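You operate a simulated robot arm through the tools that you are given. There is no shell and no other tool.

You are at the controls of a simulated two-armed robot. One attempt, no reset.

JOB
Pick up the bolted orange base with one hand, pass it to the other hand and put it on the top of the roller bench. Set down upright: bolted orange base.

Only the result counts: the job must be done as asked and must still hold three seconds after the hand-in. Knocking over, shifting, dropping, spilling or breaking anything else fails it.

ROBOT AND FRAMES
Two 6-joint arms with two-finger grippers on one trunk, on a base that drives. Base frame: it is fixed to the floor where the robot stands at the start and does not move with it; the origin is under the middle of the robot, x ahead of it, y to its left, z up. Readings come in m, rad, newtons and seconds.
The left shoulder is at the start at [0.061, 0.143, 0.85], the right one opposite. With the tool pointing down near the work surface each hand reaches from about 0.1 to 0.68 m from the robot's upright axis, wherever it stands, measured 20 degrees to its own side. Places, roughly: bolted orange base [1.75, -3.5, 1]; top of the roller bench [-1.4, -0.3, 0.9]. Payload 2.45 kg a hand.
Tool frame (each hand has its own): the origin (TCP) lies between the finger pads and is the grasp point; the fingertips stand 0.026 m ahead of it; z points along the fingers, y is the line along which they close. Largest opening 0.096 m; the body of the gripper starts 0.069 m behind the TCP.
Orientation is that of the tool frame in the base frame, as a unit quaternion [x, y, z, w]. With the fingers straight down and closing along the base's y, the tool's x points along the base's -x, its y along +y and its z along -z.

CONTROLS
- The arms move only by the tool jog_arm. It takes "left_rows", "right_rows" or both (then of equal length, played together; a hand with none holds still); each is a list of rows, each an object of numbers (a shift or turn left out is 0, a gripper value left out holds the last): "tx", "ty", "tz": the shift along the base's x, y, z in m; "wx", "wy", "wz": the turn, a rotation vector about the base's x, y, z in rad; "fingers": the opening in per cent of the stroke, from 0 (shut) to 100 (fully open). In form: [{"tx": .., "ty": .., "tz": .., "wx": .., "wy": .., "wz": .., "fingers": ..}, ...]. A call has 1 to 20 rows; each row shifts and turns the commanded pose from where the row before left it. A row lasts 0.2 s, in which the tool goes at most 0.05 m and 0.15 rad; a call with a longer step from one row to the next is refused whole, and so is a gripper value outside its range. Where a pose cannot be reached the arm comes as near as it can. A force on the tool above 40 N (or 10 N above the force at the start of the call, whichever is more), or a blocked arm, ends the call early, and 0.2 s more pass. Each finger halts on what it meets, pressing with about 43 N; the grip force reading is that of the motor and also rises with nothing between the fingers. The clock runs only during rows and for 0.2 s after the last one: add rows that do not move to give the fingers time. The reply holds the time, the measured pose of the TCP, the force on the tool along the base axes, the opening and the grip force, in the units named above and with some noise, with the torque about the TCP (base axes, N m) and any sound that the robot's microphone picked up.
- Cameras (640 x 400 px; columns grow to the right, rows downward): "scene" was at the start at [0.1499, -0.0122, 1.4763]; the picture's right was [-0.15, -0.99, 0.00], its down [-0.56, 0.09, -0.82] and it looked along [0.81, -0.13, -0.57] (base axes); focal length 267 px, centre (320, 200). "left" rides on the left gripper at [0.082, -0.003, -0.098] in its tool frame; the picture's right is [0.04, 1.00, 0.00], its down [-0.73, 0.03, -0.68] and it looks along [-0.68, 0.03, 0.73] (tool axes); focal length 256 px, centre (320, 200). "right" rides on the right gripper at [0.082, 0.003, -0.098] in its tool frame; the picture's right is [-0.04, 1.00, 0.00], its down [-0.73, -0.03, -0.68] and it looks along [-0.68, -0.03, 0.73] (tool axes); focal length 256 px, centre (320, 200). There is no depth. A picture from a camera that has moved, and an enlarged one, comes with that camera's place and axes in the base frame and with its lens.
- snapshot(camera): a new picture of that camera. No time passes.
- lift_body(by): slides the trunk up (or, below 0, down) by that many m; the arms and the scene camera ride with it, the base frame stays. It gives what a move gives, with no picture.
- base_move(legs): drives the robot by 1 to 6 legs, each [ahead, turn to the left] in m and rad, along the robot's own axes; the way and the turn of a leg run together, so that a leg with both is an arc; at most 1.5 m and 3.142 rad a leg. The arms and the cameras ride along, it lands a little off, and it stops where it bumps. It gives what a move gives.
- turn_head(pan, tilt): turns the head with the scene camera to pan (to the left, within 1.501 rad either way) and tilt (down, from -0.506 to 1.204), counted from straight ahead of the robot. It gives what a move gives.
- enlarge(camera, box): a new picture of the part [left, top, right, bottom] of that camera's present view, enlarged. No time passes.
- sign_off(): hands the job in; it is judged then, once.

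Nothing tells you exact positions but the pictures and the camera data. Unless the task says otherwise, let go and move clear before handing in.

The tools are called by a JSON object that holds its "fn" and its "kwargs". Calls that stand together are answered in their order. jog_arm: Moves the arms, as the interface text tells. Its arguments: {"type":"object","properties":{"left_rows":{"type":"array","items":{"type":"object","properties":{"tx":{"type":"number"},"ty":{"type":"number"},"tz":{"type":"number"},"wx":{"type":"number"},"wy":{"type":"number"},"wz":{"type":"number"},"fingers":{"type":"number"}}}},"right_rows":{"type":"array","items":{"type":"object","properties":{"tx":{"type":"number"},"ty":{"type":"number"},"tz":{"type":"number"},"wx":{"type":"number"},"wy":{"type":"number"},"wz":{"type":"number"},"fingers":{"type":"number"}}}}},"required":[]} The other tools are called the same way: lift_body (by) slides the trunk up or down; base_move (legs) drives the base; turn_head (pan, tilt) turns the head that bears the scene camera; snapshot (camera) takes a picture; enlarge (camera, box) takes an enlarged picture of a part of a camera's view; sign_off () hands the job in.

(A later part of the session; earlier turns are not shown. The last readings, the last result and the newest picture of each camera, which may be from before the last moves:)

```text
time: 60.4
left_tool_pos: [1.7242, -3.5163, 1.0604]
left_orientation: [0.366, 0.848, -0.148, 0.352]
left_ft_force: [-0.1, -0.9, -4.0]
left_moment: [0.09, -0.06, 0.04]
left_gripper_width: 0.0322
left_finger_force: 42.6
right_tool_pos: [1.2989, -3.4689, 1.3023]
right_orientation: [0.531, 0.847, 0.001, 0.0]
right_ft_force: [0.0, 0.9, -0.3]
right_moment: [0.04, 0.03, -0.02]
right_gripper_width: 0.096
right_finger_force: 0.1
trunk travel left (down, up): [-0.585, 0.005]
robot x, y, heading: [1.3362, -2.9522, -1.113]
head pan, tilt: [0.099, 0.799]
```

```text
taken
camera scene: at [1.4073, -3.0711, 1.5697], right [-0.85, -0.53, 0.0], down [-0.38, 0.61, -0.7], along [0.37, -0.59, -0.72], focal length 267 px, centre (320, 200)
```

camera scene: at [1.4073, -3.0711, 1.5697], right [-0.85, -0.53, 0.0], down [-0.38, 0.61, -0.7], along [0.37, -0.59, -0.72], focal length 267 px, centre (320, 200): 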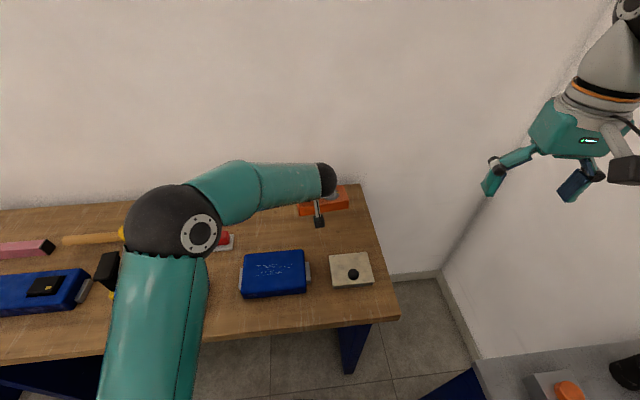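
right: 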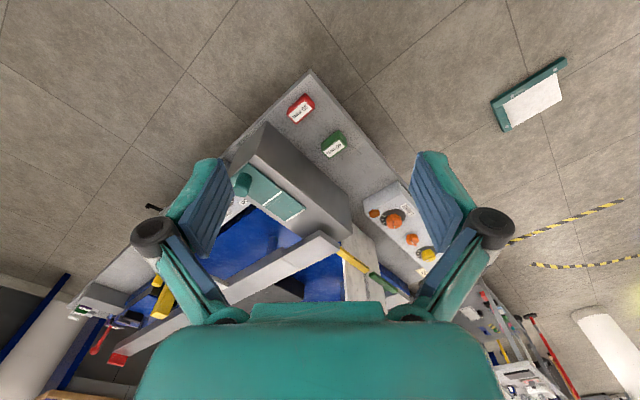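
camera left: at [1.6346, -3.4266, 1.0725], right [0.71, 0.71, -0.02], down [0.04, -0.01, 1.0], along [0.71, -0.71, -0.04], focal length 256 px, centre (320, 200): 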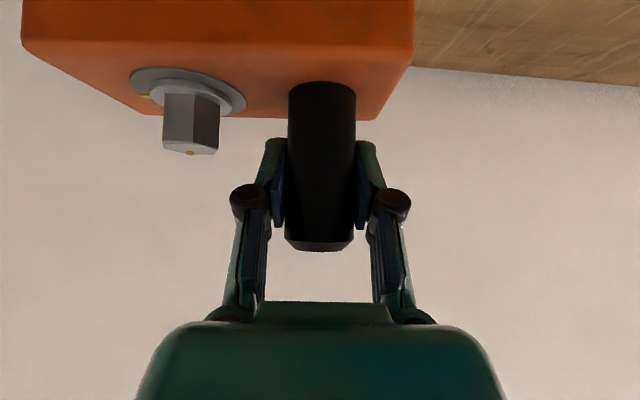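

Lifted cleanly: about 4 N, held level. I raise it further and back out into the corridor for the handover.

{"fn": "jog_arm", "kwargs": {"left_rows": [{"tz": 0.03}, {"tz": 0.03}, {"tz": 0.03}, {"tz": 0.02}, {}]}}

{"fn": "base_move", "kwargs": {"legs": [[-0.4, 0]]}}

{"fn": "base_move", "kwargs": {"legs": [[0, 0.25], [-0.5, 0]]}}

{"fn": "snapshot", "kwargs": {"camera": "scene"}}

{"fn": "snapshot", "kwargs": {"camera": "left"}}

```text
time: 61.6
left_tool_pos: [1.7283, -3.515, 1.1715]
left_orientation: [0.366, 0.848, -0.149, 0.352]
left_ft_force: [-0.5, -0.5, -2.9]
left_moment: [0.1, -0.09, 0.0]
left_gripper_width: 0.0322
left_finger_force: 42.7
right_tool_pos: [1.2998, -3.4685, 1.302]
right_orientation: [0.531, 0.847, 0.001, 0.0]
right_ft_force: [-0.3, 0.1, -0.6]
right_moment: [0.03, -0.01, 0.0]
right_gripper_width: 0.096
right_finger_force: 0.1
trunk travel left (down, up): [-0.585, 0.005]
robot x, y, heading: [1.3322, -2.9476, -1.099]
head pan, tilt: [0.099, 0.799]
```

```text
time: 64.2
left_tool_pos: [1.5566, -3.1519, 1.172]
left_orientation: [0.358, 0.851, -0.145, 0.355]
left_ft_force: [-0.2, 1.0, -3.6]
left_moment: [0.08, -0.04, 0.04]
left_gripper_width: 0.0323
left_finger_force: 42.5
right_tool_pos: [1.1275, -3.1137, 1.3028]
right_orientation: [0.524, 0.852, 0.0, 0.001]
right_ft_force: [0.3, -0.8, 0.1]
right_moment: [-0.01, 0.01, 0.02]
right_gripper_width: 0.0961
right_finger_force: 0.2
trunk travel left (down, up): [-0.585, 0.005]
robot x, y, heading: [1.1523, -2.5967, -1.087]
head pan, tilt: [0.099, 0.799]
```

```text
time: 68.2
left_tool_pos: [1.34, -2.6487, 1.172]
left_orientation: [0.247, 0.89, -0.099, 0.369]
left_ft_force: [-0.4, 0.2, -3.5]
left_moment: [0.13, -0.07, 0.01]
left_gripper_width: 0.032
left_finger_force: 43.1
right_tool_pos: [0.9146, -2.7206, 1.3025]
right_orientation: [0.41, 0.912, 0.001, 0.001]
right_ft_force: [0.4, 0.7, 0.7]
right_moment: [-0.02, 0.0, -0.01]
right_gripper_width: 0.0961
right_finger_force: 0.1
trunk travel left (down, up): [-0.585, 0.005]
robot x, y, heading: [0.8108, -2.2131, -0.835]
head pan, tilt: [0.099, 0.799]
```

```text
taken
camera scene: at [0.9125, -2.3072, 1.5698], right [-0.67, -0.74, 0.0], down [-0.53, 0.48, -0.7], along [0.52, -0.47, -0.72], focal length 267 px, centre (320, 200)
```

scene: 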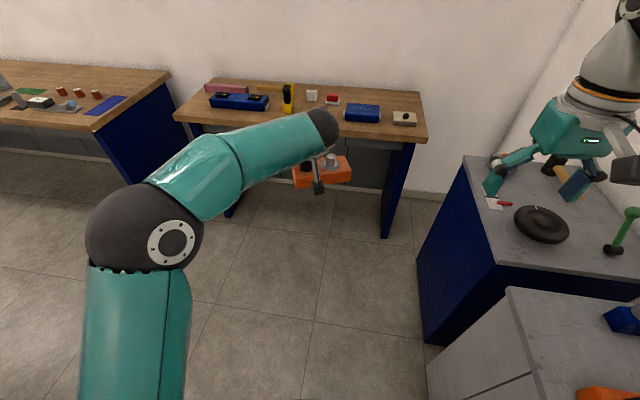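

```text
taken
camera left: at [1.2286, -2.5865, 1.1836], right [0.49, 0.87, -0.02], down [0.05, 0.0, 1.0], along [0.87, -0.49, -0.04], focal length 256 px, centre (320, 200)
```

left: 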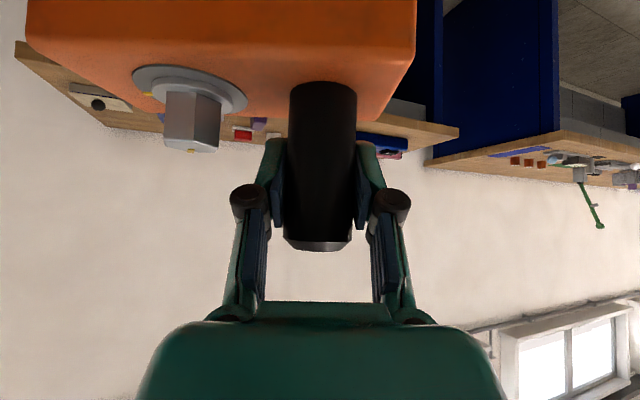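

The block hangs level and secure in the left hand. I back up a bit more to have free space around both arms.

{"fn": "base_move", "kwargs": {"legs": [[0, -0.35], [-0.7, 0], [0, 0.25]]}}

{"fn": "turn_head", "kwargs": {"pan": 0, "tilt": 0.7}}

{"fn": "snapshot", "kwargs": {"camera": "scene"}}

```text
time: 74.2
left_tool_pos: [1.0221, -2.0376, 1.172]
left_orientation: [0.29, 0.878, -0.117, 0.363]
left_ft_force: [0.0, -0.5, -3.0]
left_moment: [0.12, -0.09, -0.01]
left_gripper_width: 0.032
left_finger_force: 42.8
right_tool_pos: [0.5939, -2.0687, 1.3035]
right_orientation: [0.452, 0.892, 0.001, 0.001]
right_ft_force: [0.2, 0.2, 0.6]
right_moment: [-0.02, -0.02, 0.03]
right_gripper_width: 0.0957
right_finger_force: 0.1
trunk travel left (down, up): [-0.585, 0.005]
robot x, y, heading: [0.529, -1.5586, -0.93]
head pan, tilt: [0.099, 0.799]
```

```text
time: 74.9
left_tool_pos: [1.0238, -2.0369, 1.1721]
left_orientation: [0.29, 0.877, -0.117, 0.364]
left_ft_force: [0.1, 0.2, -3.1]
left_moment: [0.11, -0.09, -0.01]
left_gripper_width: 0.0321
left_finger_force: 43.2
right_tool_pos: [0.5944, -2.0683, 1.3044]
right_orientation: [0.452, 0.892, 0.001, 0.001]
right_ft_force: [0.5, -0.6, 0.1]
right_moment: [-0.03, 0.03, -0.01]
right_gripper_width: 0.096
right_finger_force: 0.1
trunk travel left (down, up): [-0.585, 0.005]
robot x, y, heading: [0.5251, -1.5587, -0.926]
head pan, tilt: [0.0, 0.7]
```

```text
taken
camera scene: at [0.6171, -1.673, 1.578], right [-0.8, -0.6, 0.0], down [-0.39, 0.52, -0.76], along [0.46, -0.61, -0.65], focal length 267 px, centre (320, 200)
```

scene: 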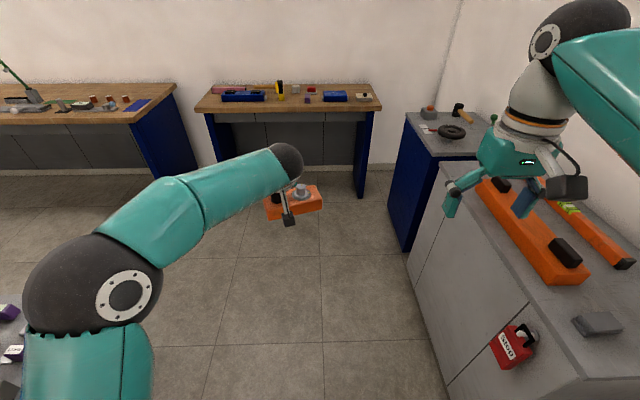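

Now I bring the block in front of me (aligned with the robot) with the left hand, while the right hand yaws 90° and tilts 25° so it can grip the block across its short width from the bolt side.

{"fn": "jog_arm", "kwargs": {"left_rows": [{"tx": -0.036, "ty": 0.023, "tz": -0.005, "wz": -0.076}, {"tx": -0.036, "ty": 0.023, "tz": -0.005, "wz": -0.076}, {"tx": -0.036, "ty": 0.023, "tz": -0.005, "wz": -0.076}, {"tx": -0.036, "ty": 0.023, "tz": -0.005, "wz": -0.076}, {}, {}, {}, {}, {}, {}, {}, {}, {}, {}], "right_rows": [{"wz": 0.1428}, {"wz": 0.1428}, {"wz": 0.1428}, {"wz": 0.1428}, {"wz": 0.1428}, {"wz": 0.1428}, {"wz": 0.1428}, {"wz": 0.1428}, {"wz": 0.1428}, {"wz": 0.1428}, {"wz": 0.1428}, {"wx": 0.0874, "wy": -0.1163}, {"wx": 0.0874, "wy": -0.1163}, {"wx": 0.0874, "wy": -0.1163}]}}

{"fn": "snapshot", "kwargs": {"camera": "scene"}}

{"fn": "snapshot", "kwargs": {"camera": "right"}}

{"fn": "snapshot", "kwargs": {"camera": "left"}}

```text
time: 77.9
left_tool_pos: [0.8781, -1.9462, 1.1532]
left_orientation: [0.418, 0.824, -0.168, 0.342]
left_ft_force: [0.5, -0.8, -2.2]
left_moment: [0.1, -0.1, 0.01]
left_gripper_width: 0.032
left_finger_force: 43.0
right_tool_pos: [0.5934, -2.0694, 1.3039]
right_orientation: [-0.303, 0.928, 0.072, 0.206]
right_ft_force: [0.1, -0.3, 0.3]
right_moment: [0.04, -0.02, -0.01]
right_gripper_width: 0.0959
right_finger_force: 0.1
trunk travel left (down, up): [-0.585, 0.005]
robot x, y, heading: [0.5279, -1.5615, -0.929]
head pan, tilt: [0.0, 0.7]
```

```text
taken
camera scene: at [0.6152, -1.674, 1.578], right [-0.8, -0.6, 0.0], down [-0.39, 0.52, -0.76], along [0.46, -0.61, -0.64], focal length 267 px, centre (320, 200)
```

scene: 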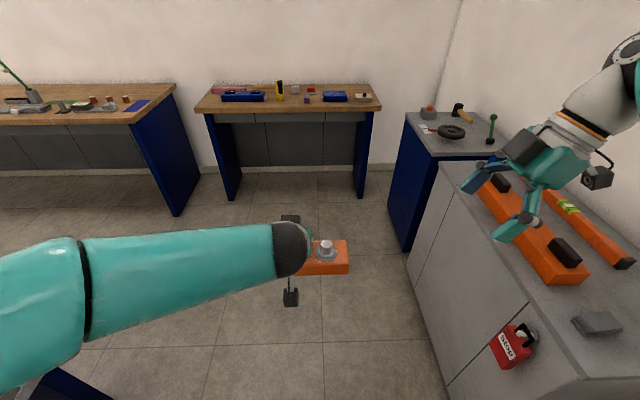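

```text
taken
camera right: at [0.4979, -2.1355, 1.3588], right [-0.56, 0.83, 0.02], down [0.32, 0.19, 0.93], along [0.76, 0.53, -0.38], focal length 256 px, centre (320, 200)
```

right: 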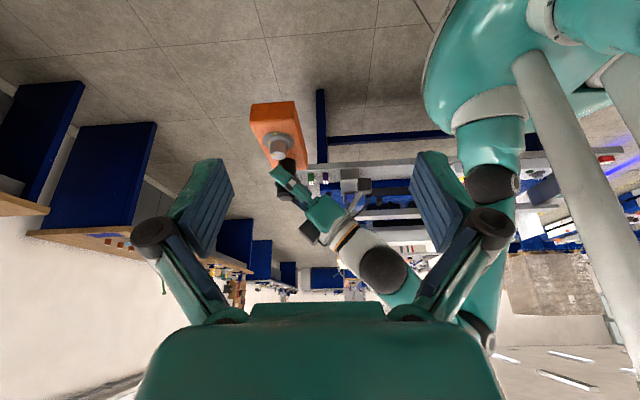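

```text
taken
camera left: at [0.8013, -1.8454, 1.1652], right [0.79, 0.61, -0.02], down [0.04, -0.02, 1.0], along [0.61, -0.79, -0.04], focal length 256 px, centre (320, 200)
```

left: 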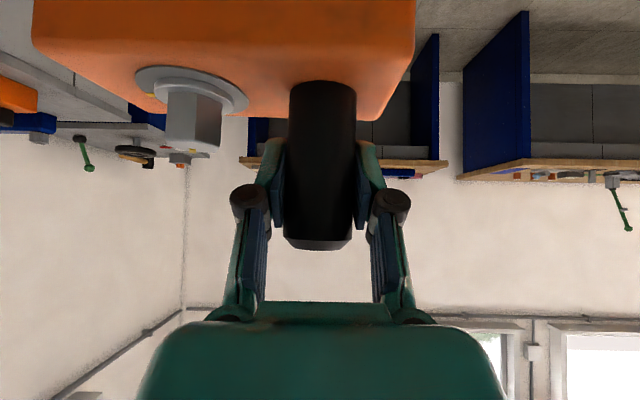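

Both hands are oriented as planned. I check the block's exact position from the scene camera, then move the right hand to its pre-grasp point.

{"fn": "enlarge", "kwargs": {"camera": "scene", "box": [260, 200, 388, 280]}}

{"fn": "jog_arm", "kwargs": {"right_rows": [{"tx": 0.0392, "ty": 0.0112, "tz": -0.017}, {"tx": 0.0392, "ty": 0.0112, "tz": -0.017}, {"tx": 0.0392, "ty": 0.0112, "tz": -0.017}, {"tx": 0.0392, "ty": 0.0112, "tz": -0.017}, {"tx": 0.0392, "ty": 0.0112, "tz": -0.017}, {}]}}

{"fn": "snapshot", "kwargs": {"camera": "right"}}

{"fn": "snapshot", "kwargs": {"camera": "scene"}}

```text
5.00 times, centred on (324, 240) of scene
camera zoom: at [0.6152, -1.674, 1.578], right [-0.8, -0.6, 0.0], down [-0.39, 0.52, -0.76], along [0.46, -0.61, -0.64], focal length 1335 px, centre (300, 0)
```

zoom: 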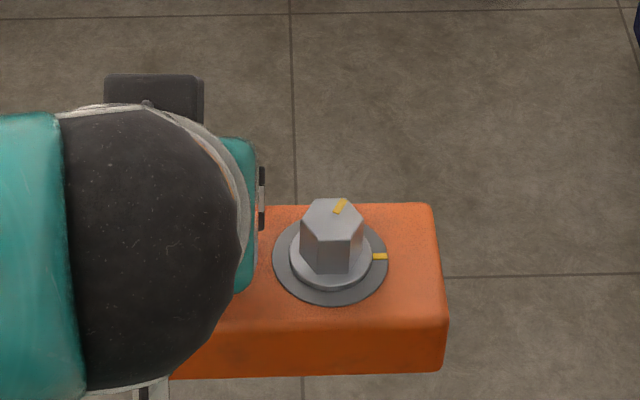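

```text
time: 79.3
left_tool_pos: [0.879, -1.9441, 1.1537]
left_orientation: [0.418, 0.824, -0.17, 0.343]
left_ft_force: [-0.4, 1.2, -3.4]
left_moment: [0.08, -0.1, 0.0]
left_gripper_width: 0.0321
left_finger_force: 43.2
right_tool_pos: [0.7924, -2.0099, 1.2202]
right_orientation: [-0.302, 0.928, 0.071, 0.205]
right_ft_force: [-0.5, -0.3, 0.1]
right_moment: [-0.01, 0.0, -0.02]
right_gripper_width: 0.0959
right_finger_force: 0.1
trunk travel left (down, up): [-0.585, 0.005]
robot x, y, heading: [0.5289, -1.5523, -0.93]
head pan, tilt: [0.0, 0.7]
```

```text
taken
camera right: at [0.6956, -2.0751, 1.2752], right [-0.56, 0.83, 0.02], down [0.33, 0.19, 0.93], along [0.76, 0.53, -0.38], focal length 256 px, centre (320, 200)
```

right: 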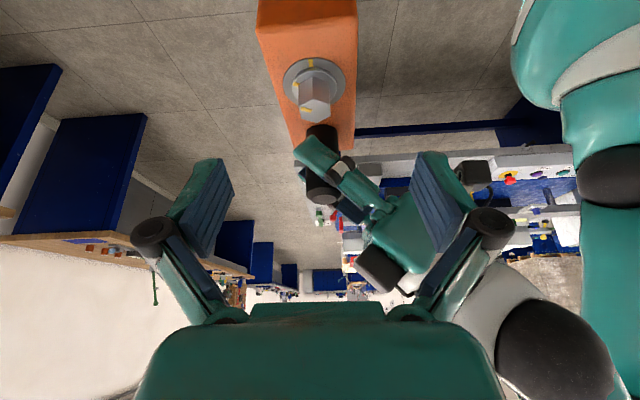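

```text
taken
camera scene: at [0.6149, -1.6732, 1.5781], right [-0.8, -0.6, 0.0], down [-0.39, 0.52, -0.76], along [0.46, -0.61, -0.64], focal length 267 px, centre (320, 200)
```

scene: 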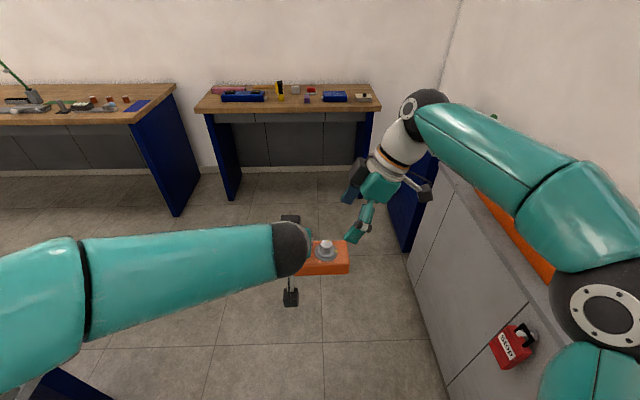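

Scene view and hand-camera agree on the block's position to within about 3 mm. I advance the right hand along its tool axis most of the way and look.

{"fn": "jog_arm", "kwargs": {"right_rows": [{"tx": 0.0123, "ty": 0.0087, "tz": -0.033}, {"tx": 0.0123, "ty": 0.0087, "tz": -0.033}, {}]}}

{"fn": "snapshot", "kwargs": {"camera": "right"}}

{"fn": "enlarge", "kwargs": {"camera": "scene", "box": [240, 160, 432, 280]}}

```text
time: 80.1
left_tool_pos: [0.8783, -1.9443, 1.1541]
left_orientation: [0.419, 0.824, -0.17, 0.341]
left_ft_force: [0.1, 0.0, -2.9]
left_moment: [0.12, -0.11, 0.02]
left_gripper_width: 0.032
left_finger_force: 42.9
right_tool_pos: [0.8155, -1.9945, 1.1537]
right_orientation: [-0.303, 0.928, 0.071, 0.204]
right_ft_force: [-0.4, -0.2, -0.8]
right_moment: [0.0, -0.01, 0.01]
right_gripper_width: 0.0964
right_finger_force: 0.2
trunk travel left (down, up): [-0.585, 0.005]
robot x, y, heading: [0.5285, -1.5548, -0.931]
head pan, tilt: [0.0, 0.7]
```

```text
taken
camera right: at [0.7206, -2.0596, 1.2096], right [-0.56, 0.83, 0.02], down [0.33, 0.19, 0.93], along [0.76, 0.53, -0.38], focal length 256 px, centre (320, 200)
```

right: 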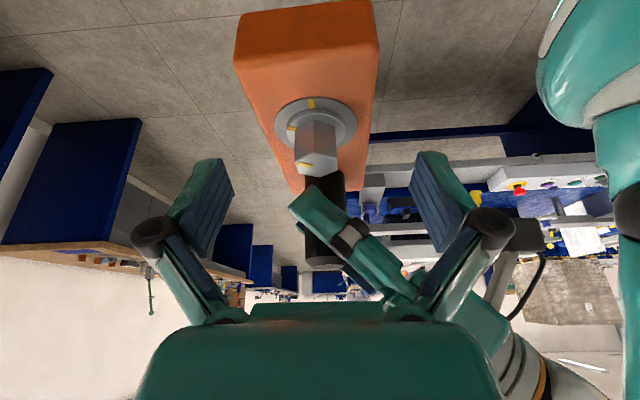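

```text
3.33 times, centred on (336, 220) of scene
camera zoom: at [0.6155, -1.6734, 1.5781], right [-0.8, -0.6, 0.0], down [-0.39, 0.52, -0.76], along [0.46, -0.61, -0.64], focal length 890 px, centre (267, 133)
```

zoom: 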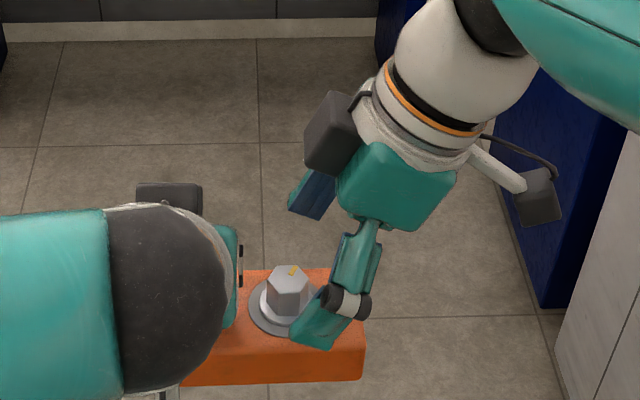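

The bolt and block are centred in the finger gap. I finish the approach.

{"fn": "jog_arm", "kwargs": {"right_rows": [{"tx": 0.006, "ty": 0.0045, "tz": -0.0146}, {"tx": 0.006, "ty": 0.0045, "tz": -0.0146}, {"tx": 0.006, "ty": 0.0045, "tz": -0.0145}, {}]}}

{"fn": "snapshot", "kwargs": {"camera": "right"}}

{"fn": "enlarge", "kwargs": {"camera": "scene", "box": [240, 160, 432, 280]}}

{"fn": "snapshot", "kwargs": {"camera": "left"}}

```text
time: 81.1
left_tool_pos: [0.8798, -1.9454, 1.1531]
left_orientation: [0.419, 0.824, -0.17, 0.342]
left_ft_force: [0.0, -0.6, -3.9]
left_moment: [0.09, -0.14, 0.01]
left_gripper_width: 0.0319
left_finger_force: 43.3
right_tool_pos: [0.8326, -1.979, 1.109]
right_orientation: [-0.303, 0.928, 0.072, 0.205]
right_ft_force: [-0.3, -0.6, -0.3]
right_moment: [0.02, 0.01, -0.01]
right_gripper_width: 0.0956
right_finger_force: 0.1
trunk travel left (down, up): [-0.585, 0.005]
robot x, y, heading: [0.5252, -1.556, -0.928]
head pan, tilt: [0.0, 0.7]
```

```text
taken
camera right: at [0.7368, -2.0453, 1.1645], right [-0.56, 0.83, 0.02], down [0.33, 0.19, 0.93], along [0.76, 0.53, -0.38], focal length 256 px, centre (320, 200)
```

right: 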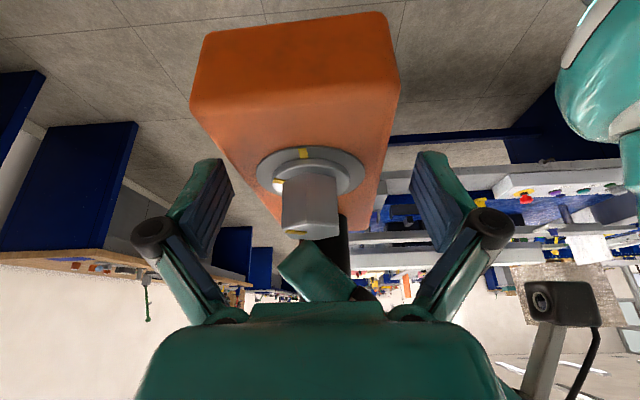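

```text
3.33 times, centred on (336, 220) of scene
camera zoom: at [0.6159, -1.6733, 1.578], right [-0.8, -0.6, 0.0], down [-0.39, 0.52, -0.76], along [0.46, -0.61, -0.64], focal length 890 px, centre (267, 133)
```

zoom: 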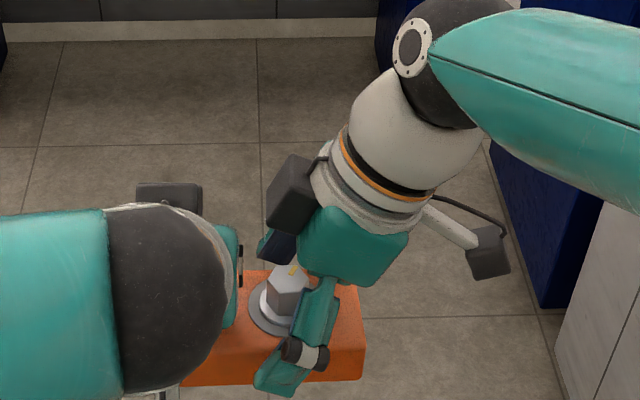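

```text
taken
camera left: at [0.8018, -1.8449, 1.1652], right [0.79, 0.61, -0.02], down [0.04, -0.02, 1.0], along [0.61, -0.79, -0.04], focal length 256 px, centre (320, 200)
```

left: 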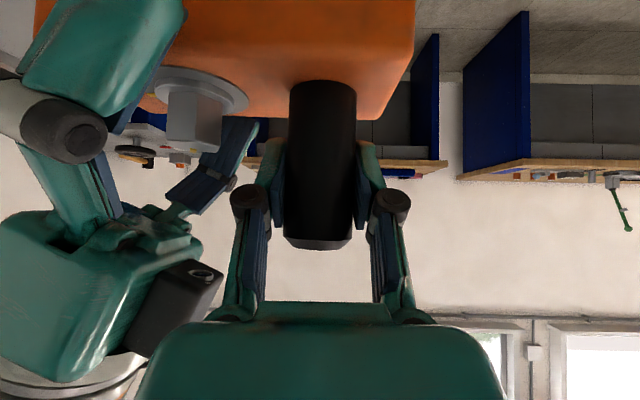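

The right fingers straddle the block on both faces. I close partway first to check centring.

{"fn": "jog_arm", "kwargs": {"right_rows": [{"fingers": 74}, {}, {}]}}

{"fn": "snapshot", "kwargs": {"camera": "right"}}

{"fn": "enlarge", "kwargs": {"camera": "scene", "box": [280, 190, 376, 250]}}

```text
time: 81.9
left_tool_pos: [0.8788, -1.9455, 1.1536]
left_orientation: [0.419, 0.824, -0.17, 0.343]
left_ft_force: [-2.8, 7.0, -2.5]
left_moment: [0.44, 0.16, -0.34]
left_gripper_width: 0.032
left_finger_force: 43.3
right_tool_pos: [0.8317, -1.9794, 1.1095]
right_orientation: [-0.302, 0.928, 0.07, 0.205]
right_ft_force: [3.1, -6.6, -0.5]
right_moment: [-0.09, -0.07, -0.04]
right_gripper_width: 0.0759
right_finger_force: 3.2
trunk travel left (down, up): [-0.585, 0.005]
robot x, y, heading: [0.5258, -1.5602, -0.928]
head pan, tilt: [0.0, 0.7]
```

```text
taken
camera right: at [0.7368, -2.0457, 1.1648], right [-0.56, 0.83, 0.02], down [0.33, 0.19, 0.93], along [0.76, 0.53, -0.38], focal length 256 px, centre (320, 200)
```

right: 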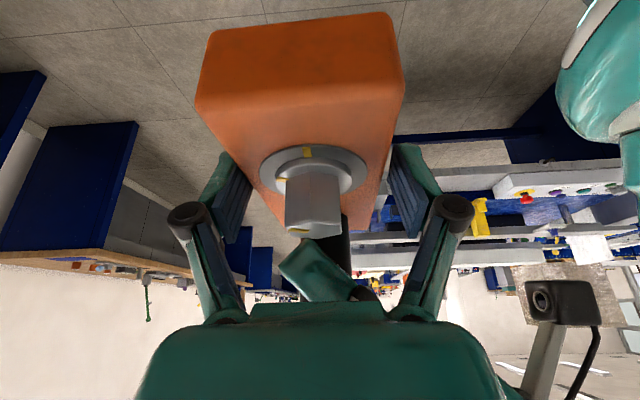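

```text
6.67 times, centred on (328, 220) of scene
camera zoom: at [0.616, -1.6734, 1.578], right [-0.8, -0.6, 0.0], down [-0.39, 0.52, -0.76], along [0.46, -0.61, -0.64], focal length 1780 px, centre (267, 67)
```

zoom: 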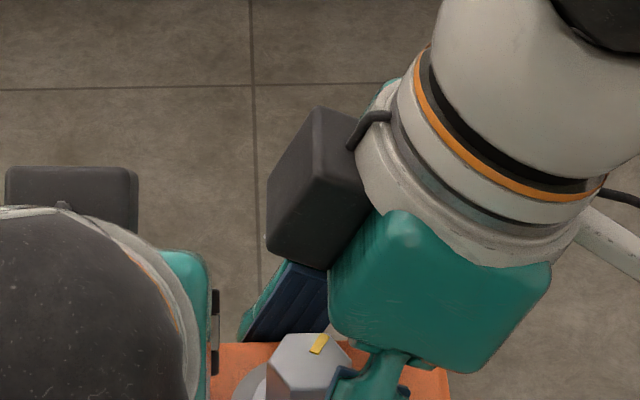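

The far finger touched first (7 N), so the right hand should sit about 5 mm farther out. I shift it and then close fully.

{"fn": "jog_arm", "kwargs": {"right_rows": [{"tx": 0.0015, "ty": -0.002}, {"tx": 0.0015, "ty": -0.002}, {}]}}

{"fn": "snapshot", "kwargs": {"camera": "right"}}

```text
time: 82.7
left_tool_pos: [0.88, -1.9458, 1.1542]
left_orientation: [0.418, 0.824, -0.171, 0.343]
left_ft_force: [1.2, -4.6, -2.2]
left_moment: [-0.13, -0.14, 0.23]
left_gripper_width: 0.0319
left_finger_force: 42.4
right_tool_pos: [0.8353, -1.9823, 1.1098]
right_orientation: [-0.303, 0.928, 0.072, 0.204]
right_ft_force: [-1.4, 2.8, -1.1]
right_moment: [0.02, 0.02, 0.02]
right_gripper_width: 0.0736
right_finger_force: 1.4
trunk travel left (down, up): [-0.585, 0.005]
robot x, y, heading: [0.5264, -1.5563, -0.929]
head pan, tilt: [0.0, 0.7]
```

```text
taken
camera right: at [0.7398, -2.0488, 1.1648], right [-0.56, 0.83, 0.03], down [0.33, 0.19, 0.93], along [0.76, 0.53, -0.38], focal length 256 px, centre (320, 200)
```

right: 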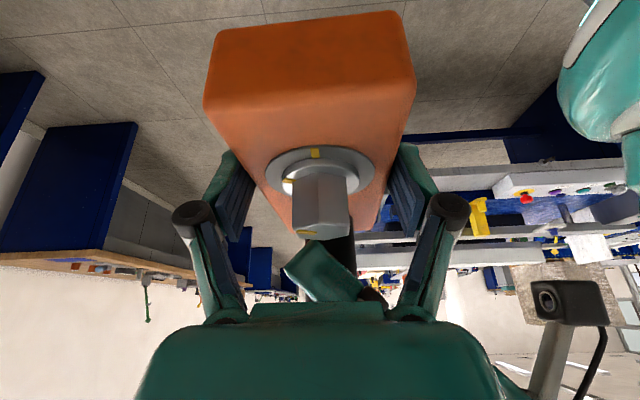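

Both pads are now nearly touching (block is about 73 mm wide there). I shift back 1 mm and close fully.

{"fn": "jog_arm", "kwargs": {"right_rows": [{"tx": -0.0008, "ty": 0.0011}, {"fingers": 40}, {}, {}]}}

{"fn": "snapshot", "kwargs": {"camera": "right"}}

```text
time: 83.7
left_tool_pos: [0.8802, -1.946, 1.1533]
left_orientation: [0.419, 0.824, -0.17, 0.342]
left_ft_force: [5.8, -5.5, -4.3]
left_moment: [-0.3, -0.16, -0.17]
left_gripper_width: 0.0321
left_finger_force: 42.8
right_tool_pos: [0.8348, -1.9817, 1.1102]
right_orientation: [-0.303, 0.928, 0.072, 0.203]
right_ft_force: [-6.1, 5.7, 1.0]
right_moment: [0.13, -0.22, 0.64]
right_gripper_width: 0.0705
right_finger_force: 43.2
trunk travel left (down, up): [-0.585, 0.005]
robot x, y, heading: [0.5257, -1.5605, -0.927]
head pan, tilt: [0.0, 0.7]
```

```text
taken
camera right: at [0.739, -2.0481, 1.1652], right [-0.56, 0.83, 0.03], down [0.33, 0.19, 0.93], along [0.76, 0.53, -0.38], focal length 256 px, centre (320, 200)
```

right: 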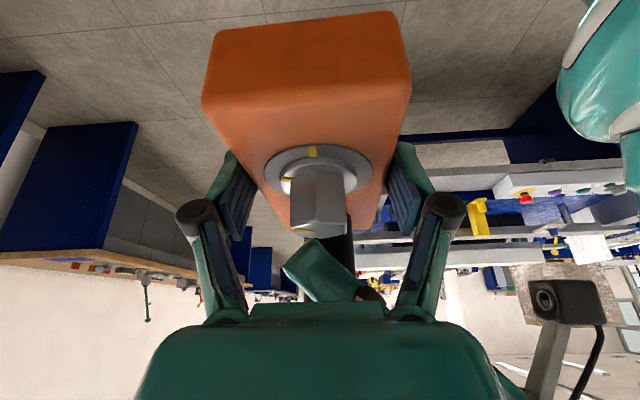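

The right hand holds the block at 70 mm with 43 N. Now I open the left fingers a little and back them off along their own axis.

{"fn": "jog_arm", "kwargs": {"right_rows": [{"fingers": 0}, {}, {}], "left_rows": [{}, {"fingers": 52}, {}]}}

{"fn": "snapshot", "kwargs": {"camera": "left"}}

```text
time: 84.5
left_tool_pos: [0.8792, -1.9444, 1.1531]
left_orientation: [0.419, 0.824, -0.17, 0.342]
left_ft_force: [0.1, 0.2, 0.7]
left_moment: [0.0, 0.01, 0.0]
left_gripper_width: 0.0499
left_finger_force: 0.0
right_tool_pos: [0.8335, -1.9835, 1.1088]
right_orientation: [-0.303, 0.928, 0.072, 0.205]
right_ft_force: [-0.9, 0.3, -1.3]
right_moment: [-0.04, 0.03, 0.01]
right_gripper_width: 0.0696
right_finger_force: 42.9
trunk travel left (down, up): [-0.585, 0.005]
robot x, y, heading: [0.5283, -1.5557, -0.929]
head pan, tilt: [0.0, 0.7]
```

```text
taken
camera left: at [0.8019, -1.8449, 1.1652], right [0.79, 0.61, -0.02], down [0.04, -0.02, 1.0], along [0.61, -0.79, -0.04], focal length 256 px, centre (320, 200)
```

left: 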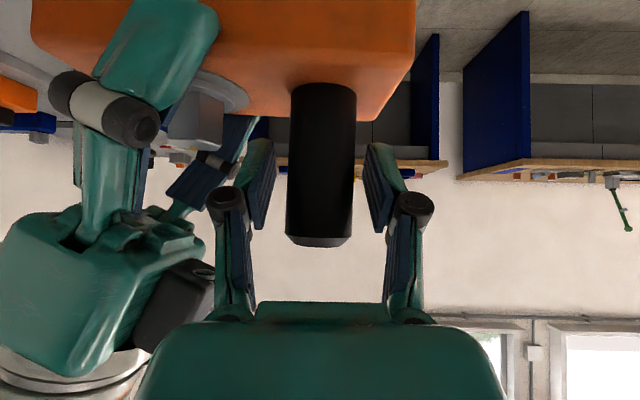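

Released; the block stays steady in the right hand. I retract the left hand along its axis.

{"fn": "jog_arm", "kwargs": {"left_rows": [{"tx": -0.0085, "ty": 0.0115, "tz": 0.014}, {"tx": -0.017, "ty": 0.023, "tz": 0.028}, {"tx": -0.017, "ty": 0.023, "tz": 0.028}, {"tx": -0.017, "ty": 0.023, "tz": 0.028}, {"tx": 0.032, "ty": 0.024, "tz": 0.02}, {"tx": 0.032, "ty": 0.024, "tz": 0.02}, {"tx": 0.032, "ty": 0.024, "tz": 0.01}, {}]}}

{"fn": "snapshot", "kwargs": {"camera": "scene"}}

{"fn": "snapshot", "kwargs": {"camera": "right"}}

```text
time: 86.3
left_tool_pos: [0.9188, -1.7912, 1.3001]
left_orientation: [0.418, 0.824, -0.169, 0.342]
left_ft_force: [0.4, 0.3, 0.0]
left_moment: [-0.03, -0.03, -0.02]
left_gripper_width: 0.0502
left_finger_force: 0.2
right_tool_pos: [0.8339, -1.983, 1.1097]
right_orientation: [-0.302, 0.929, 0.071, 0.204]
right_ft_force: [0.1, 0.3, -0.5]
right_moment: [-0.03, 0.05, 0.01]
right_gripper_width: 0.0696
right_finger_force: 42.9
trunk travel left (down, up): [-0.585, 0.005]
robot x, y, heading: [0.5301, -1.5606, -0.931]
head pan, tilt: [0.0, 0.7]
```

```text
taken
camera scene: at [0.6155, -1.6741, 1.578], right [-0.8, -0.6, 0.0], down [-0.39, 0.52, -0.76], along [0.46, -0.61, -0.64], focal length 267 px, centre (320, 200)
```

scene: 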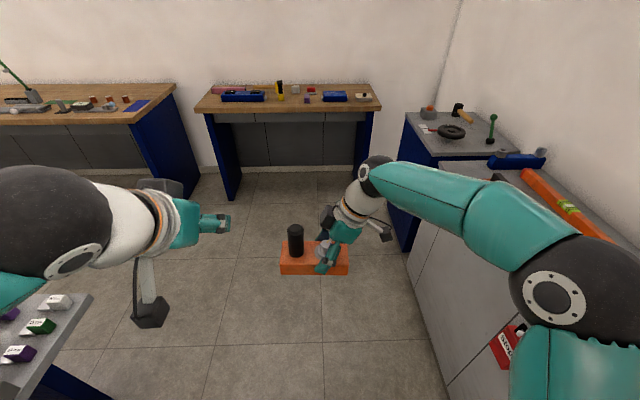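

```text
taken
camera right: at [0.7386, -2.0488, 1.165], right [-0.56, 0.83, 0.03], down [0.33, 0.19, 0.93], along [0.76, 0.53, -0.38], focal length 256 px, centre (320, 200)
```

right: 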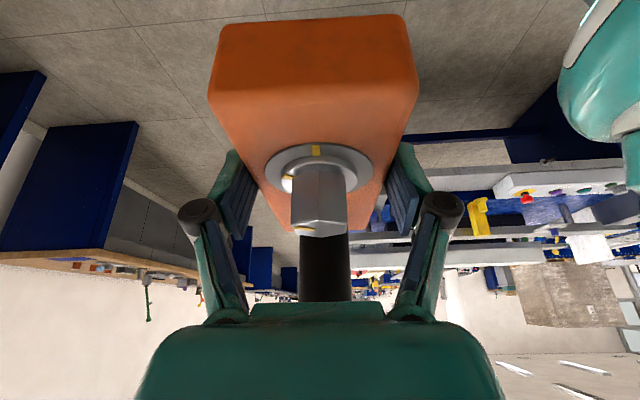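

Handover is complete and the block sits level in the right hand. I raise it, then reverse along the corridor toward the roller bench.

{"fn": "jog_arm", "kwargs": {"right_rows": [{"tz": 0.02}, {"tz": 0.03}, {"tz": 0.03}, {"tz": 0.02}, {}]}}

{"fn": "base_move", "kwargs": {"legs": [[-0.7, 0], [-0.6, 0]]}}

{"fn": "turn_head", "kwargs": {"pan": -1.4, "tilt": 0.5}}

{"fn": "snapshot", "kwargs": {"camera": "scene"}}

{"fn": "snapshot", "kwargs": {"camera": "right"}}

```text
time: 87.5
left_tool_pos: [0.9181, -1.7911, 1.3005]
left_orientation: [0.418, 0.824, -0.17, 0.343]
left_ft_force: [0.8, 0.6, -0.3]
left_moment: [-0.03, 0.01, 0.0]
left_gripper_width: 0.0501
left_finger_force: 0.1
right_tool_pos: [0.835, -1.9813, 1.2098]
right_orientation: [-0.303, 0.928, 0.071, 0.204]
right_ft_force: [1.0, -0.4, -2.9]
right_moment: [-0.05, 0.03, -0.01]
right_gripper_width: 0.0696
right_finger_force: 42.4
trunk travel left (down, up): [-0.585, 0.005]
robot x, y, heading: [0.5266, -1.5563, -0.928]
head pan, tilt: [0.0, 0.7]
```

```text
time: 94.4
left_tool_pos: [0.148, -0.7614, 1.3013]
left_orientation: [0.422, 0.822, -0.172, 0.341]
left_ft_force: [-0.2, 0.1, -0.4]
left_moment: [0.07, 0.02, 0.02]
left_gripper_width: 0.0499
left_finger_force: 0.1
right_tool_pos: [0.0634, -0.9517, 1.2094]
right_orientation: [-0.299, 0.929, 0.07, 0.205]
right_ft_force: [-1.1, 0.4, -3.5]
right_moment: [-0.08, 0.04, 0.01]
right_gripper_width: 0.0696
right_finger_force: 43.5
trunk travel left (down, up): [-0.585, 0.005]
robot x, y, heading: [-0.2416, -0.5247, -0.936]
head pan, tilt: [0.0, 0.7]
```

```text
time: 95.9
left_tool_pos: [0.1483, -0.7604, 1.3014]
left_orientation: [0.422, 0.823, -0.17, 0.341]
left_ft_force: [-1.9, -0.2, -0.4]
left_moment: [0.01, 0.03, 0.0]
left_gripper_width: 0.05
left_finger_force: 0.1
right_tool_pos: [0.0634, -0.9527, 1.2096]
right_orientation: [-0.3, 0.929, 0.071, 0.205]
right_ft_force: [-0.4, -0.4, -3.0]
right_moment: [-0.04, 0.09, -0.02]
right_gripper_width: 0.0697
right_finger_force: 42.9
trunk travel left (down, up): [-0.585, 0.005]
robot x, y, heading: [-0.239, -0.5249, -0.936]
head pan, tilt: [-1.4, 0.499]
```

```text
taken
camera scene: at [-0.2659, -0.6386, 1.5958], right [-0.72, 0.69, 0.0], down [0.33, 0.35, -0.88], along [-0.61, -0.63, -0.48], focal length 267 px, centre (320, 200)
```

scene: 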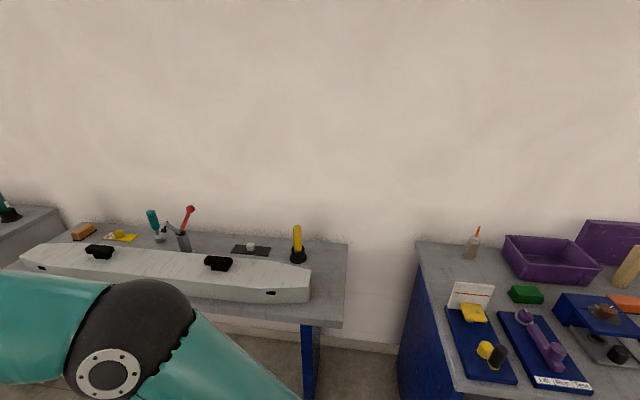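

```text
taken
camera right: at [-0.0322, -1.0173, 1.2651], right [-0.56, 0.83, 0.03], down [0.33, 0.19, 0.93], along [0.76, 0.52, -0.38], focal length 256 px, centre (320, 200)
```

right: 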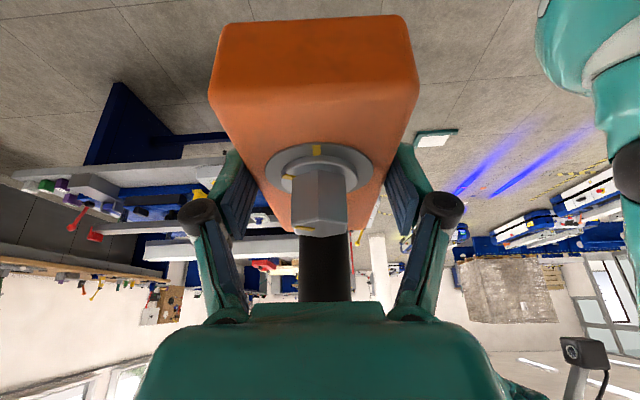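

The roller bench is on my right with many things on its top. I turn toward it to look for a free spot.

{"fn": "base_move", "kwargs": {"legs": [[0, -0.85]]}}

{"fn": "base_move", "kwargs": {"legs": [[0, -0.85]]}}

{"fn": "turn_head", "kwargs": {"pan": -0.3, "tilt": 0.6}}

{"fn": "snapshot", "kwargs": {"camera": "scene"}}

{"fn": "turn_head", "kwargs": {"pan": -0.7, "tilt": 0.6}}

{"fn": "snapshot", "kwargs": {"camera": "scene"}}

```text
time: 98.8
left_tool_pos: [-0.1546, -0.9734, 1.3001]
left_orientation: [0.719, 0.58, -0.295, 0.243]
left_ft_force: [-0.3, 0.3, 0.4]
left_moment: [-0.02, 0.0, -0.02]
left_gripper_width: 0.0499
left_finger_force: 0.1
right_tool_pos: [-0.3536, -1.0382, 1.21]
right_orientation: [0.103, 0.971, -0.019, 0.216]
right_ft_force: [-0.4, 0.5, -3.5]
right_moment: [0.05, 0.07, 0.01]
right_gripper_width: 0.0694
right_finger_force: 43.3
trunk travel left (down, up): [-0.585, 0.005]
robot x, y, heading: [-0.207, -0.5344, -1.765]
head pan, tilt: [-1.4, 0.499]
```

```text
time: 101.5
left_tool_pos: [-0.4926, -0.8706, 1.3007]
left_orientation: [0.891, 0.246, -0.367, 0.104]
left_ft_force: [0.1, 0.7, -0.5]
left_moment: [0.01, -0.04, 0.01]
left_gripper_width: 0.0497
left_finger_force: 0.1
right_tool_pos: [-0.6748, -0.7687, 1.2101]
right_orientation: [0.483, 0.849, -0.103, 0.19]
right_ft_force: [-0.2, 0.3, -3.1]
right_moment: [0.04, 0.02, -0.01]
right_gripper_width: 0.0694
right_finger_force: 43.1
trunk travel left (down, up): [-0.585, 0.005]
robot x, y, heading: [-0.1887, -0.5581, -2.584]
head pan, tilt: [-1.4, 0.499]
```

```text
time: 102.9
left_tool_pos: [-0.4915, -0.8709, 1.3034]
left_orientation: [0.891, 0.245, -0.368, 0.105]
left_ft_force: [0.2, -0.3, -0.6]
left_moment: [-0.01, 0.0, 0.0]
left_gripper_width: 0.05
left_finger_force: 0.1
right_tool_pos: [-0.6755, -0.7696, 1.2119]
right_orientation: [0.482, 0.849, -0.104, 0.19]
right_ft_force: [-0.7, -0.3, -3.4]
right_moment: [0.03, 0.04, 0.01]
right_gripper_width: 0.0695
right_finger_force: 42.9
trunk travel left (down, up): [-0.585, 0.005]
robot x, y, heading: [-0.19, -0.5593, -2.584]
head pan, tilt: [-0.3, 0.6]
```

```text
taken
camera scene: at [-0.3242, -0.6123, 1.5867], right [-0.26, 0.97, 0.0], down [0.55, 0.14, -0.82], along [-0.8, -0.21, -0.57], focal length 267 px, centre (320, 200)
```

scene: 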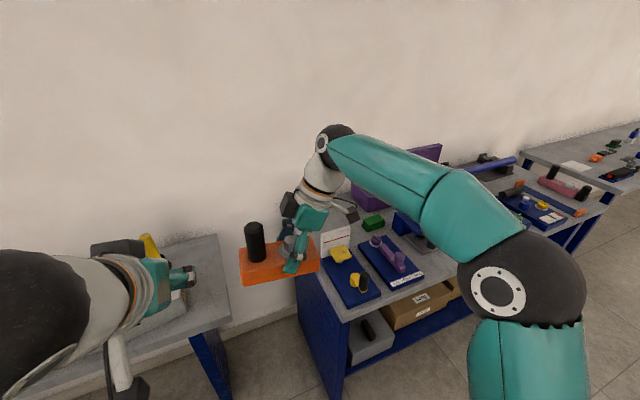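

```text
time: 103.8
left_tool_pos: [-0.493, -0.87, 1.3016]
left_orientation: [0.892, 0.244, -0.367, 0.104]
left_ft_force: [-0.6, 0.1, 0.1]
left_moment: [-0.04, -0.01, 0.01]
left_gripper_width: 0.0499
left_finger_force: 0.1
right_tool_pos: [-0.6739, -0.7689, 1.2107]
right_orientation: [0.482, 0.848, -0.104, 0.191]
right_ft_force: [0.3, -0.3, -2.3]
right_moment: [0.08, 0.0, 0.03]
right_gripper_width: 0.0695
right_finger_force: 42.9
trunk travel left (down, up): [-0.585, 0.005]
robot x, y, heading: [-0.1882, -0.5602, -2.58]
head pan, tilt: [-0.7, 0.6]
```

```text
taken
camera scene: at [-0.3267, -0.5771, 1.5867], right [0.14, 0.99, 0.0], down [0.56, -0.08, -0.82], along [-0.82, 0.12, -0.57], focal length 267 px, centre (320, 200)
```

scene: 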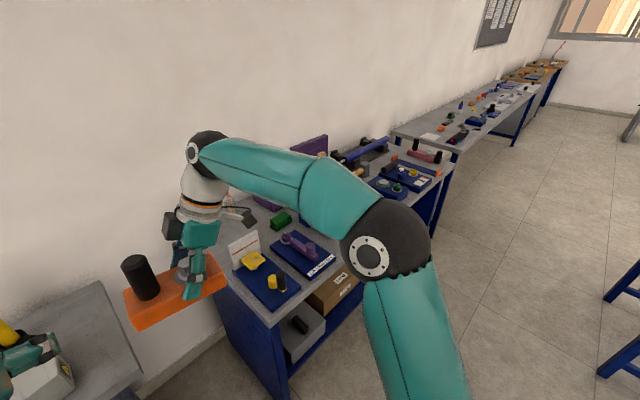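

I get a rough layout: bench front edge runs from about (-0.76, -0.65) to (-1.58, 0.37). I drive to stand off from its centre and face it.

{"fn": "base_move", "kwargs": {"legs": [[0, -1.7]]}}

{"fn": "base_move", "kwargs": {"legs": [[0.75, 0]]}}

{"fn": "base_move", "kwargs": {"legs": [[0, 1.83]]}}

{"fn": "turn_head", "kwargs": {"pan": 0, "tilt": 0.6}}

{"fn": "snapshot", "kwargs": {"camera": "scene"}}

```text
time: 107.9
left_tool_pos: [-0.5274, -0.277, 1.3033]
left_orientation: [0.822, -0.422, -0.342, -0.171]
left_ft_force: [1.1, -0.2, -0.4]
left_moment: [-0.07, 0.07, 0.09]
left_gripper_width: 0.05
left_finger_force: 0.0
right_tool_pos: [-0.4423, -0.0855, 1.21]
right_orientation: [0.929, 0.299, -0.206, 0.073]
right_ft_force: [2.1, 1.0, -3.2]
right_moment: [-0.05, 0.01, -0.04]
right_gripper_width: 0.0695
right_finger_force: 43.5
trunk travel left (down, up): [-0.585, 0.005]
robot x, y, heading: [-0.2357, -0.5894, 2.184]
head pan, tilt: [-0.7, 0.6]
stopped in leg 1: the robot was blocked; the commanded pose is now the measured one
```

```text
time: 112.1
left_tool_pos: [-0.9772, 0.3453, 1.3035]
left_orientation: [0.823, -0.419, -0.342, -0.171]
left_ft_force: [-0.5, -0.2, -0.1]
left_moment: [0.01, 0.01, 0.01]
left_gripper_width: 0.0498
left_finger_force: 0.1
right_tool_pos: [-0.8935, 0.5359, 1.2121]
right_orientation: [0.928, 0.303, -0.203, 0.071]
right_ft_force: [0.1, -0.8, -3.1]
right_moment: [0.04, -0.02, 0.02]
right_gripper_width: 0.0696
right_finger_force: 42.9
trunk travel left (down, up): [-0.585, 0.005]
robot x, y, heading: [-0.6818, 0.0363, 2.189]
head pan, tilt: [-0.7, 0.6]
```

```text
time: 116.1
left_tool_pos: [-1.0417, -0.2054, 1.3045]
left_orientation: [0.9, 0.208, -0.373, 0.087]
left_ft_force: [0.8, -0.7, 0.4]
left_moment: [0.08, 0.04, -0.09]
left_gripper_width: 0.0496
left_finger_force: 0.0
right_tool_pos: [-1.2144, -0.0868, 1.2116]
right_orientation: [0.518, 0.828, -0.108, 0.184]
right_ft_force: [0.0, -2.5, -3.1]
right_moment: [0.13, 0.06, 0.03]
right_gripper_width: 0.0695
right_finger_force: 43.0
trunk travel left (down, up): [-0.585, 0.005]
robot x, y, heading: [-0.7066, 0.085, -2.667]
head pan, tilt: [-0.7, 0.6]
stopped in leg 1: the robot was blocked; the commanded pose is now the measured one
```

```text
time: 117.2
left_tool_pos: [-1.0437, -0.1998, 1.3041]
left_orientation: [0.9, 0.208, -0.373, 0.09]
left_ft_force: [0.1, 1.0, 0.5]
left_moment: [-0.04, 0.01, 0.04]
left_gripper_width: 0.0501
left_finger_force: 0.1
right_tool_pos: [-1.2174, -0.0835, 1.2132]
right_orientation: [0.518, 0.828, -0.112, 0.185]
right_ft_force: [-0.2, 0.6, -3.0]
right_moment: [0.05, 0.06, 0.0]
right_gripper_width: 0.0696
right_finger_force: 43.1
trunk travel left (down, up): [-0.585, 0.005]
robot x, y, heading: [-0.7044, 0.0823, -2.665]
head pan, tilt: [0.0, 0.6]
```

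```text
taken
camera scene: at [-0.8385, 0.0185, 1.5867], right [-0.46, 0.89, 0.0], down [0.5, 0.26, -0.82], along [-0.73, -0.38, -0.57], focal length 267 px, centre (320, 200)
```

scene: 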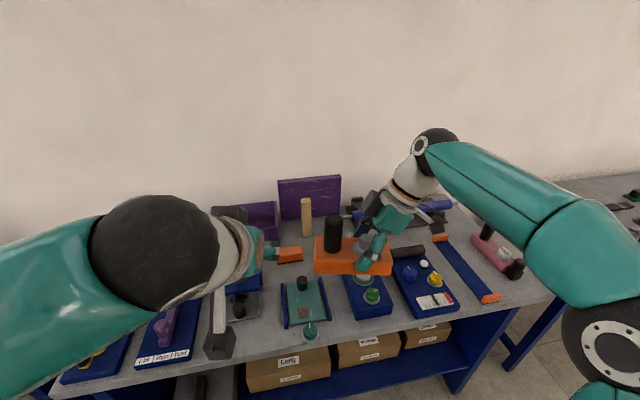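

Long turns stop a bit short, but short ones work. I'm close to the bench now; I back off slightly and align to get a better view of the free areas.

{"fn": "base_move", "kwargs": {"legs": [[-0.35, 0], [0, 0.2]]}}

{"fn": "turn_head", "kwargs": {"pan": 0, "tilt": 0.6}}

{"fn": "snapshot", "kwargs": {"camera": "scene"}}

```text
time: 120.3
left_tool_pos: [-0.665, -0.1008, 1.3048]
left_orientation: [0.874, 0.298, -0.362, 0.127]
left_ft_force: [-0.1, 0.3, 0.3]
left_moment: [0.01, 0.0, 0.0]
left_gripper_width: 0.05
left_finger_force: 0.0
right_tool_pos: [-0.8586, -0.0216, 1.2129]
right_orientation: [0.431, 0.876, -0.091, 0.196]
right_ft_force: [-0.3, 0.8, -3.2]
right_moment: [0.06, 0.03, 0.03]
right_gripper_width: 0.0696
right_finger_force: 42.8
trunk travel left (down, up): [-0.585, 0.005]
robot x, y, heading: [-0.3996, 0.2531, -2.461]
head pan, tilt: [0.0, 0.6]
```

```text
time: 120.9
left_tool_pos: [-0.6648, -0.1026, 1.3052]
left_orientation: [0.874, 0.297, -0.363, 0.126]
left_ft_force: [-1.1, -0.9, 1.1]
left_moment: [0.03, 0.01, 0.02]
left_gripper_width: 0.05
left_finger_force: 0.1
right_tool_pos: [-0.8583, -0.0219, 1.2144]
right_orientation: [0.431, 0.876, -0.09, 0.195]
right_ft_force: [-0.1, -1.1, -3.8]
right_moment: [0.1, 0.03, 0.03]
right_gripper_width: 0.0697
right_finger_force: 43.4
trunk travel left (down, up): [-0.585, 0.005]
robot x, y, heading: [-0.3987, 0.2495, -2.463]
head pan, tilt: [0.0, 0.6]
```

```text
taken
camera scene: at [-0.513, 0.1589, 1.5867], right [-0.63, 0.78, 0.0], down [0.44, 0.36, -0.82], along [-0.64, -0.52, -0.57], focal length 267 px, centre (320, 200)
```

scene: 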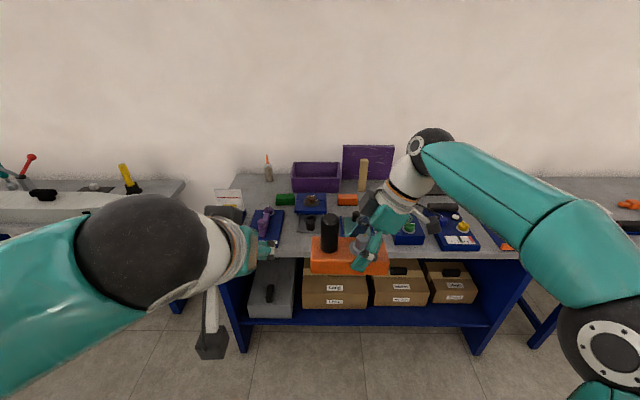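

I enlarge the bench top, and also level the left hand so its camera gives another view of the bench.

{"fn": "enlarge", "kwargs": {"camera": "scene", "box": [210, 130, 546, 340]}}

{"fn": "jog_arm", "kwargs": {"left_rows": [{"wx": 0.0803, "wy": -0.1035}, {"wx": 0.0803, "wy": -0.1035}, {"wx": 0.0803, "wy": -0.1035}, {"wx": 0.0803, "wy": -0.1035}, {"wx": 0.0803, "wy": -0.1035}, {"wx": 0.0803, "wy": -0.1035}, {"tz": 0.04}, {"tz": 0.04}, {}]}}

{"fn": "snapshot", "kwargs": {"camera": "left"}}

{"fn": "snapshot", "kwargs": {"camera": "scene"}}

```text
1.90 times, centred on (378, 235) of scene
camera zoom: at [-0.513, 0.1589, 1.5867], right [-0.63, 0.78, 0.0], down [0.44, 0.36, -0.82], along [-0.64, -0.52, -0.57], focal length 509 px, centre (210, 133)
```

zoom: 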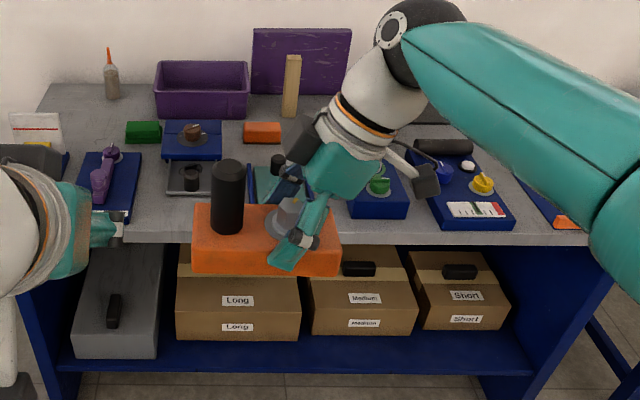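

```text
time: 122.9
left_tool_pos: [-0.6536, -0.0948, 1.348]
left_orientation: [0.947, 0.322, 0.0, 0.001]
left_ft_force: [-0.2, 0.0, 0.5]
left_moment: [0.02, -0.02, 0.03]
left_gripper_width: 0.0498
left_finger_force: 0.1
left hand out of reach, approached as far as the arm can: row 7, 8
right_tool_pos: [-0.8601, -0.0222, 1.2131]
right_orientation: [0.431, 0.876, -0.091, 0.197]
right_ft_force: [-0.1, 0.1, -2.7]
right_moment: [0.06, 0.03, 0.01]
right_gripper_width: 0.0693
right_finger_force: 43.4
trunk travel left (down, up): [-0.585, 0.005]
robot x, y, heading: [-0.4001, 0.2542, -2.462]
head pan, tilt: [0.0, 0.6]
```

```text
taken
camera left: at [-0.5903, -0.0425, 1.4459], right [0.64, -0.77, 0.0], down [-0.56, -0.47, 0.68], along [-0.52, -0.44, -0.73], focal length 256 px, centre (320, 200)
```

left: 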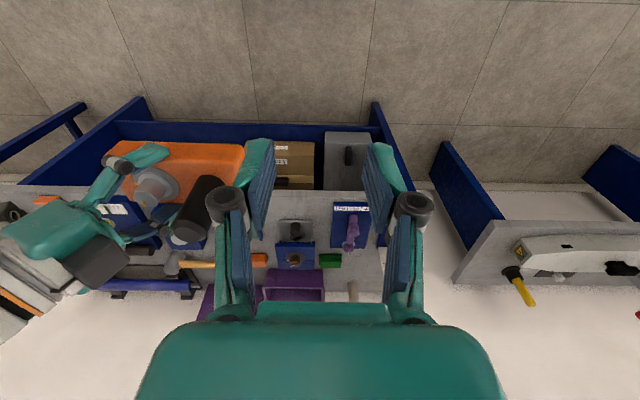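

```text
taken
camera scene: at [-0.5145, 0.1592, 1.5865], right [-0.63, 0.78, 0.0], down [0.44, 0.36, -0.82], along [-0.64, -0.52, -0.57], focal length 267 px, centre (320, 200)
```

scene: 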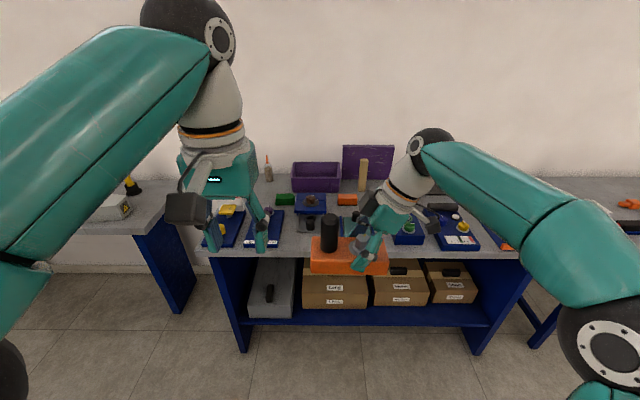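

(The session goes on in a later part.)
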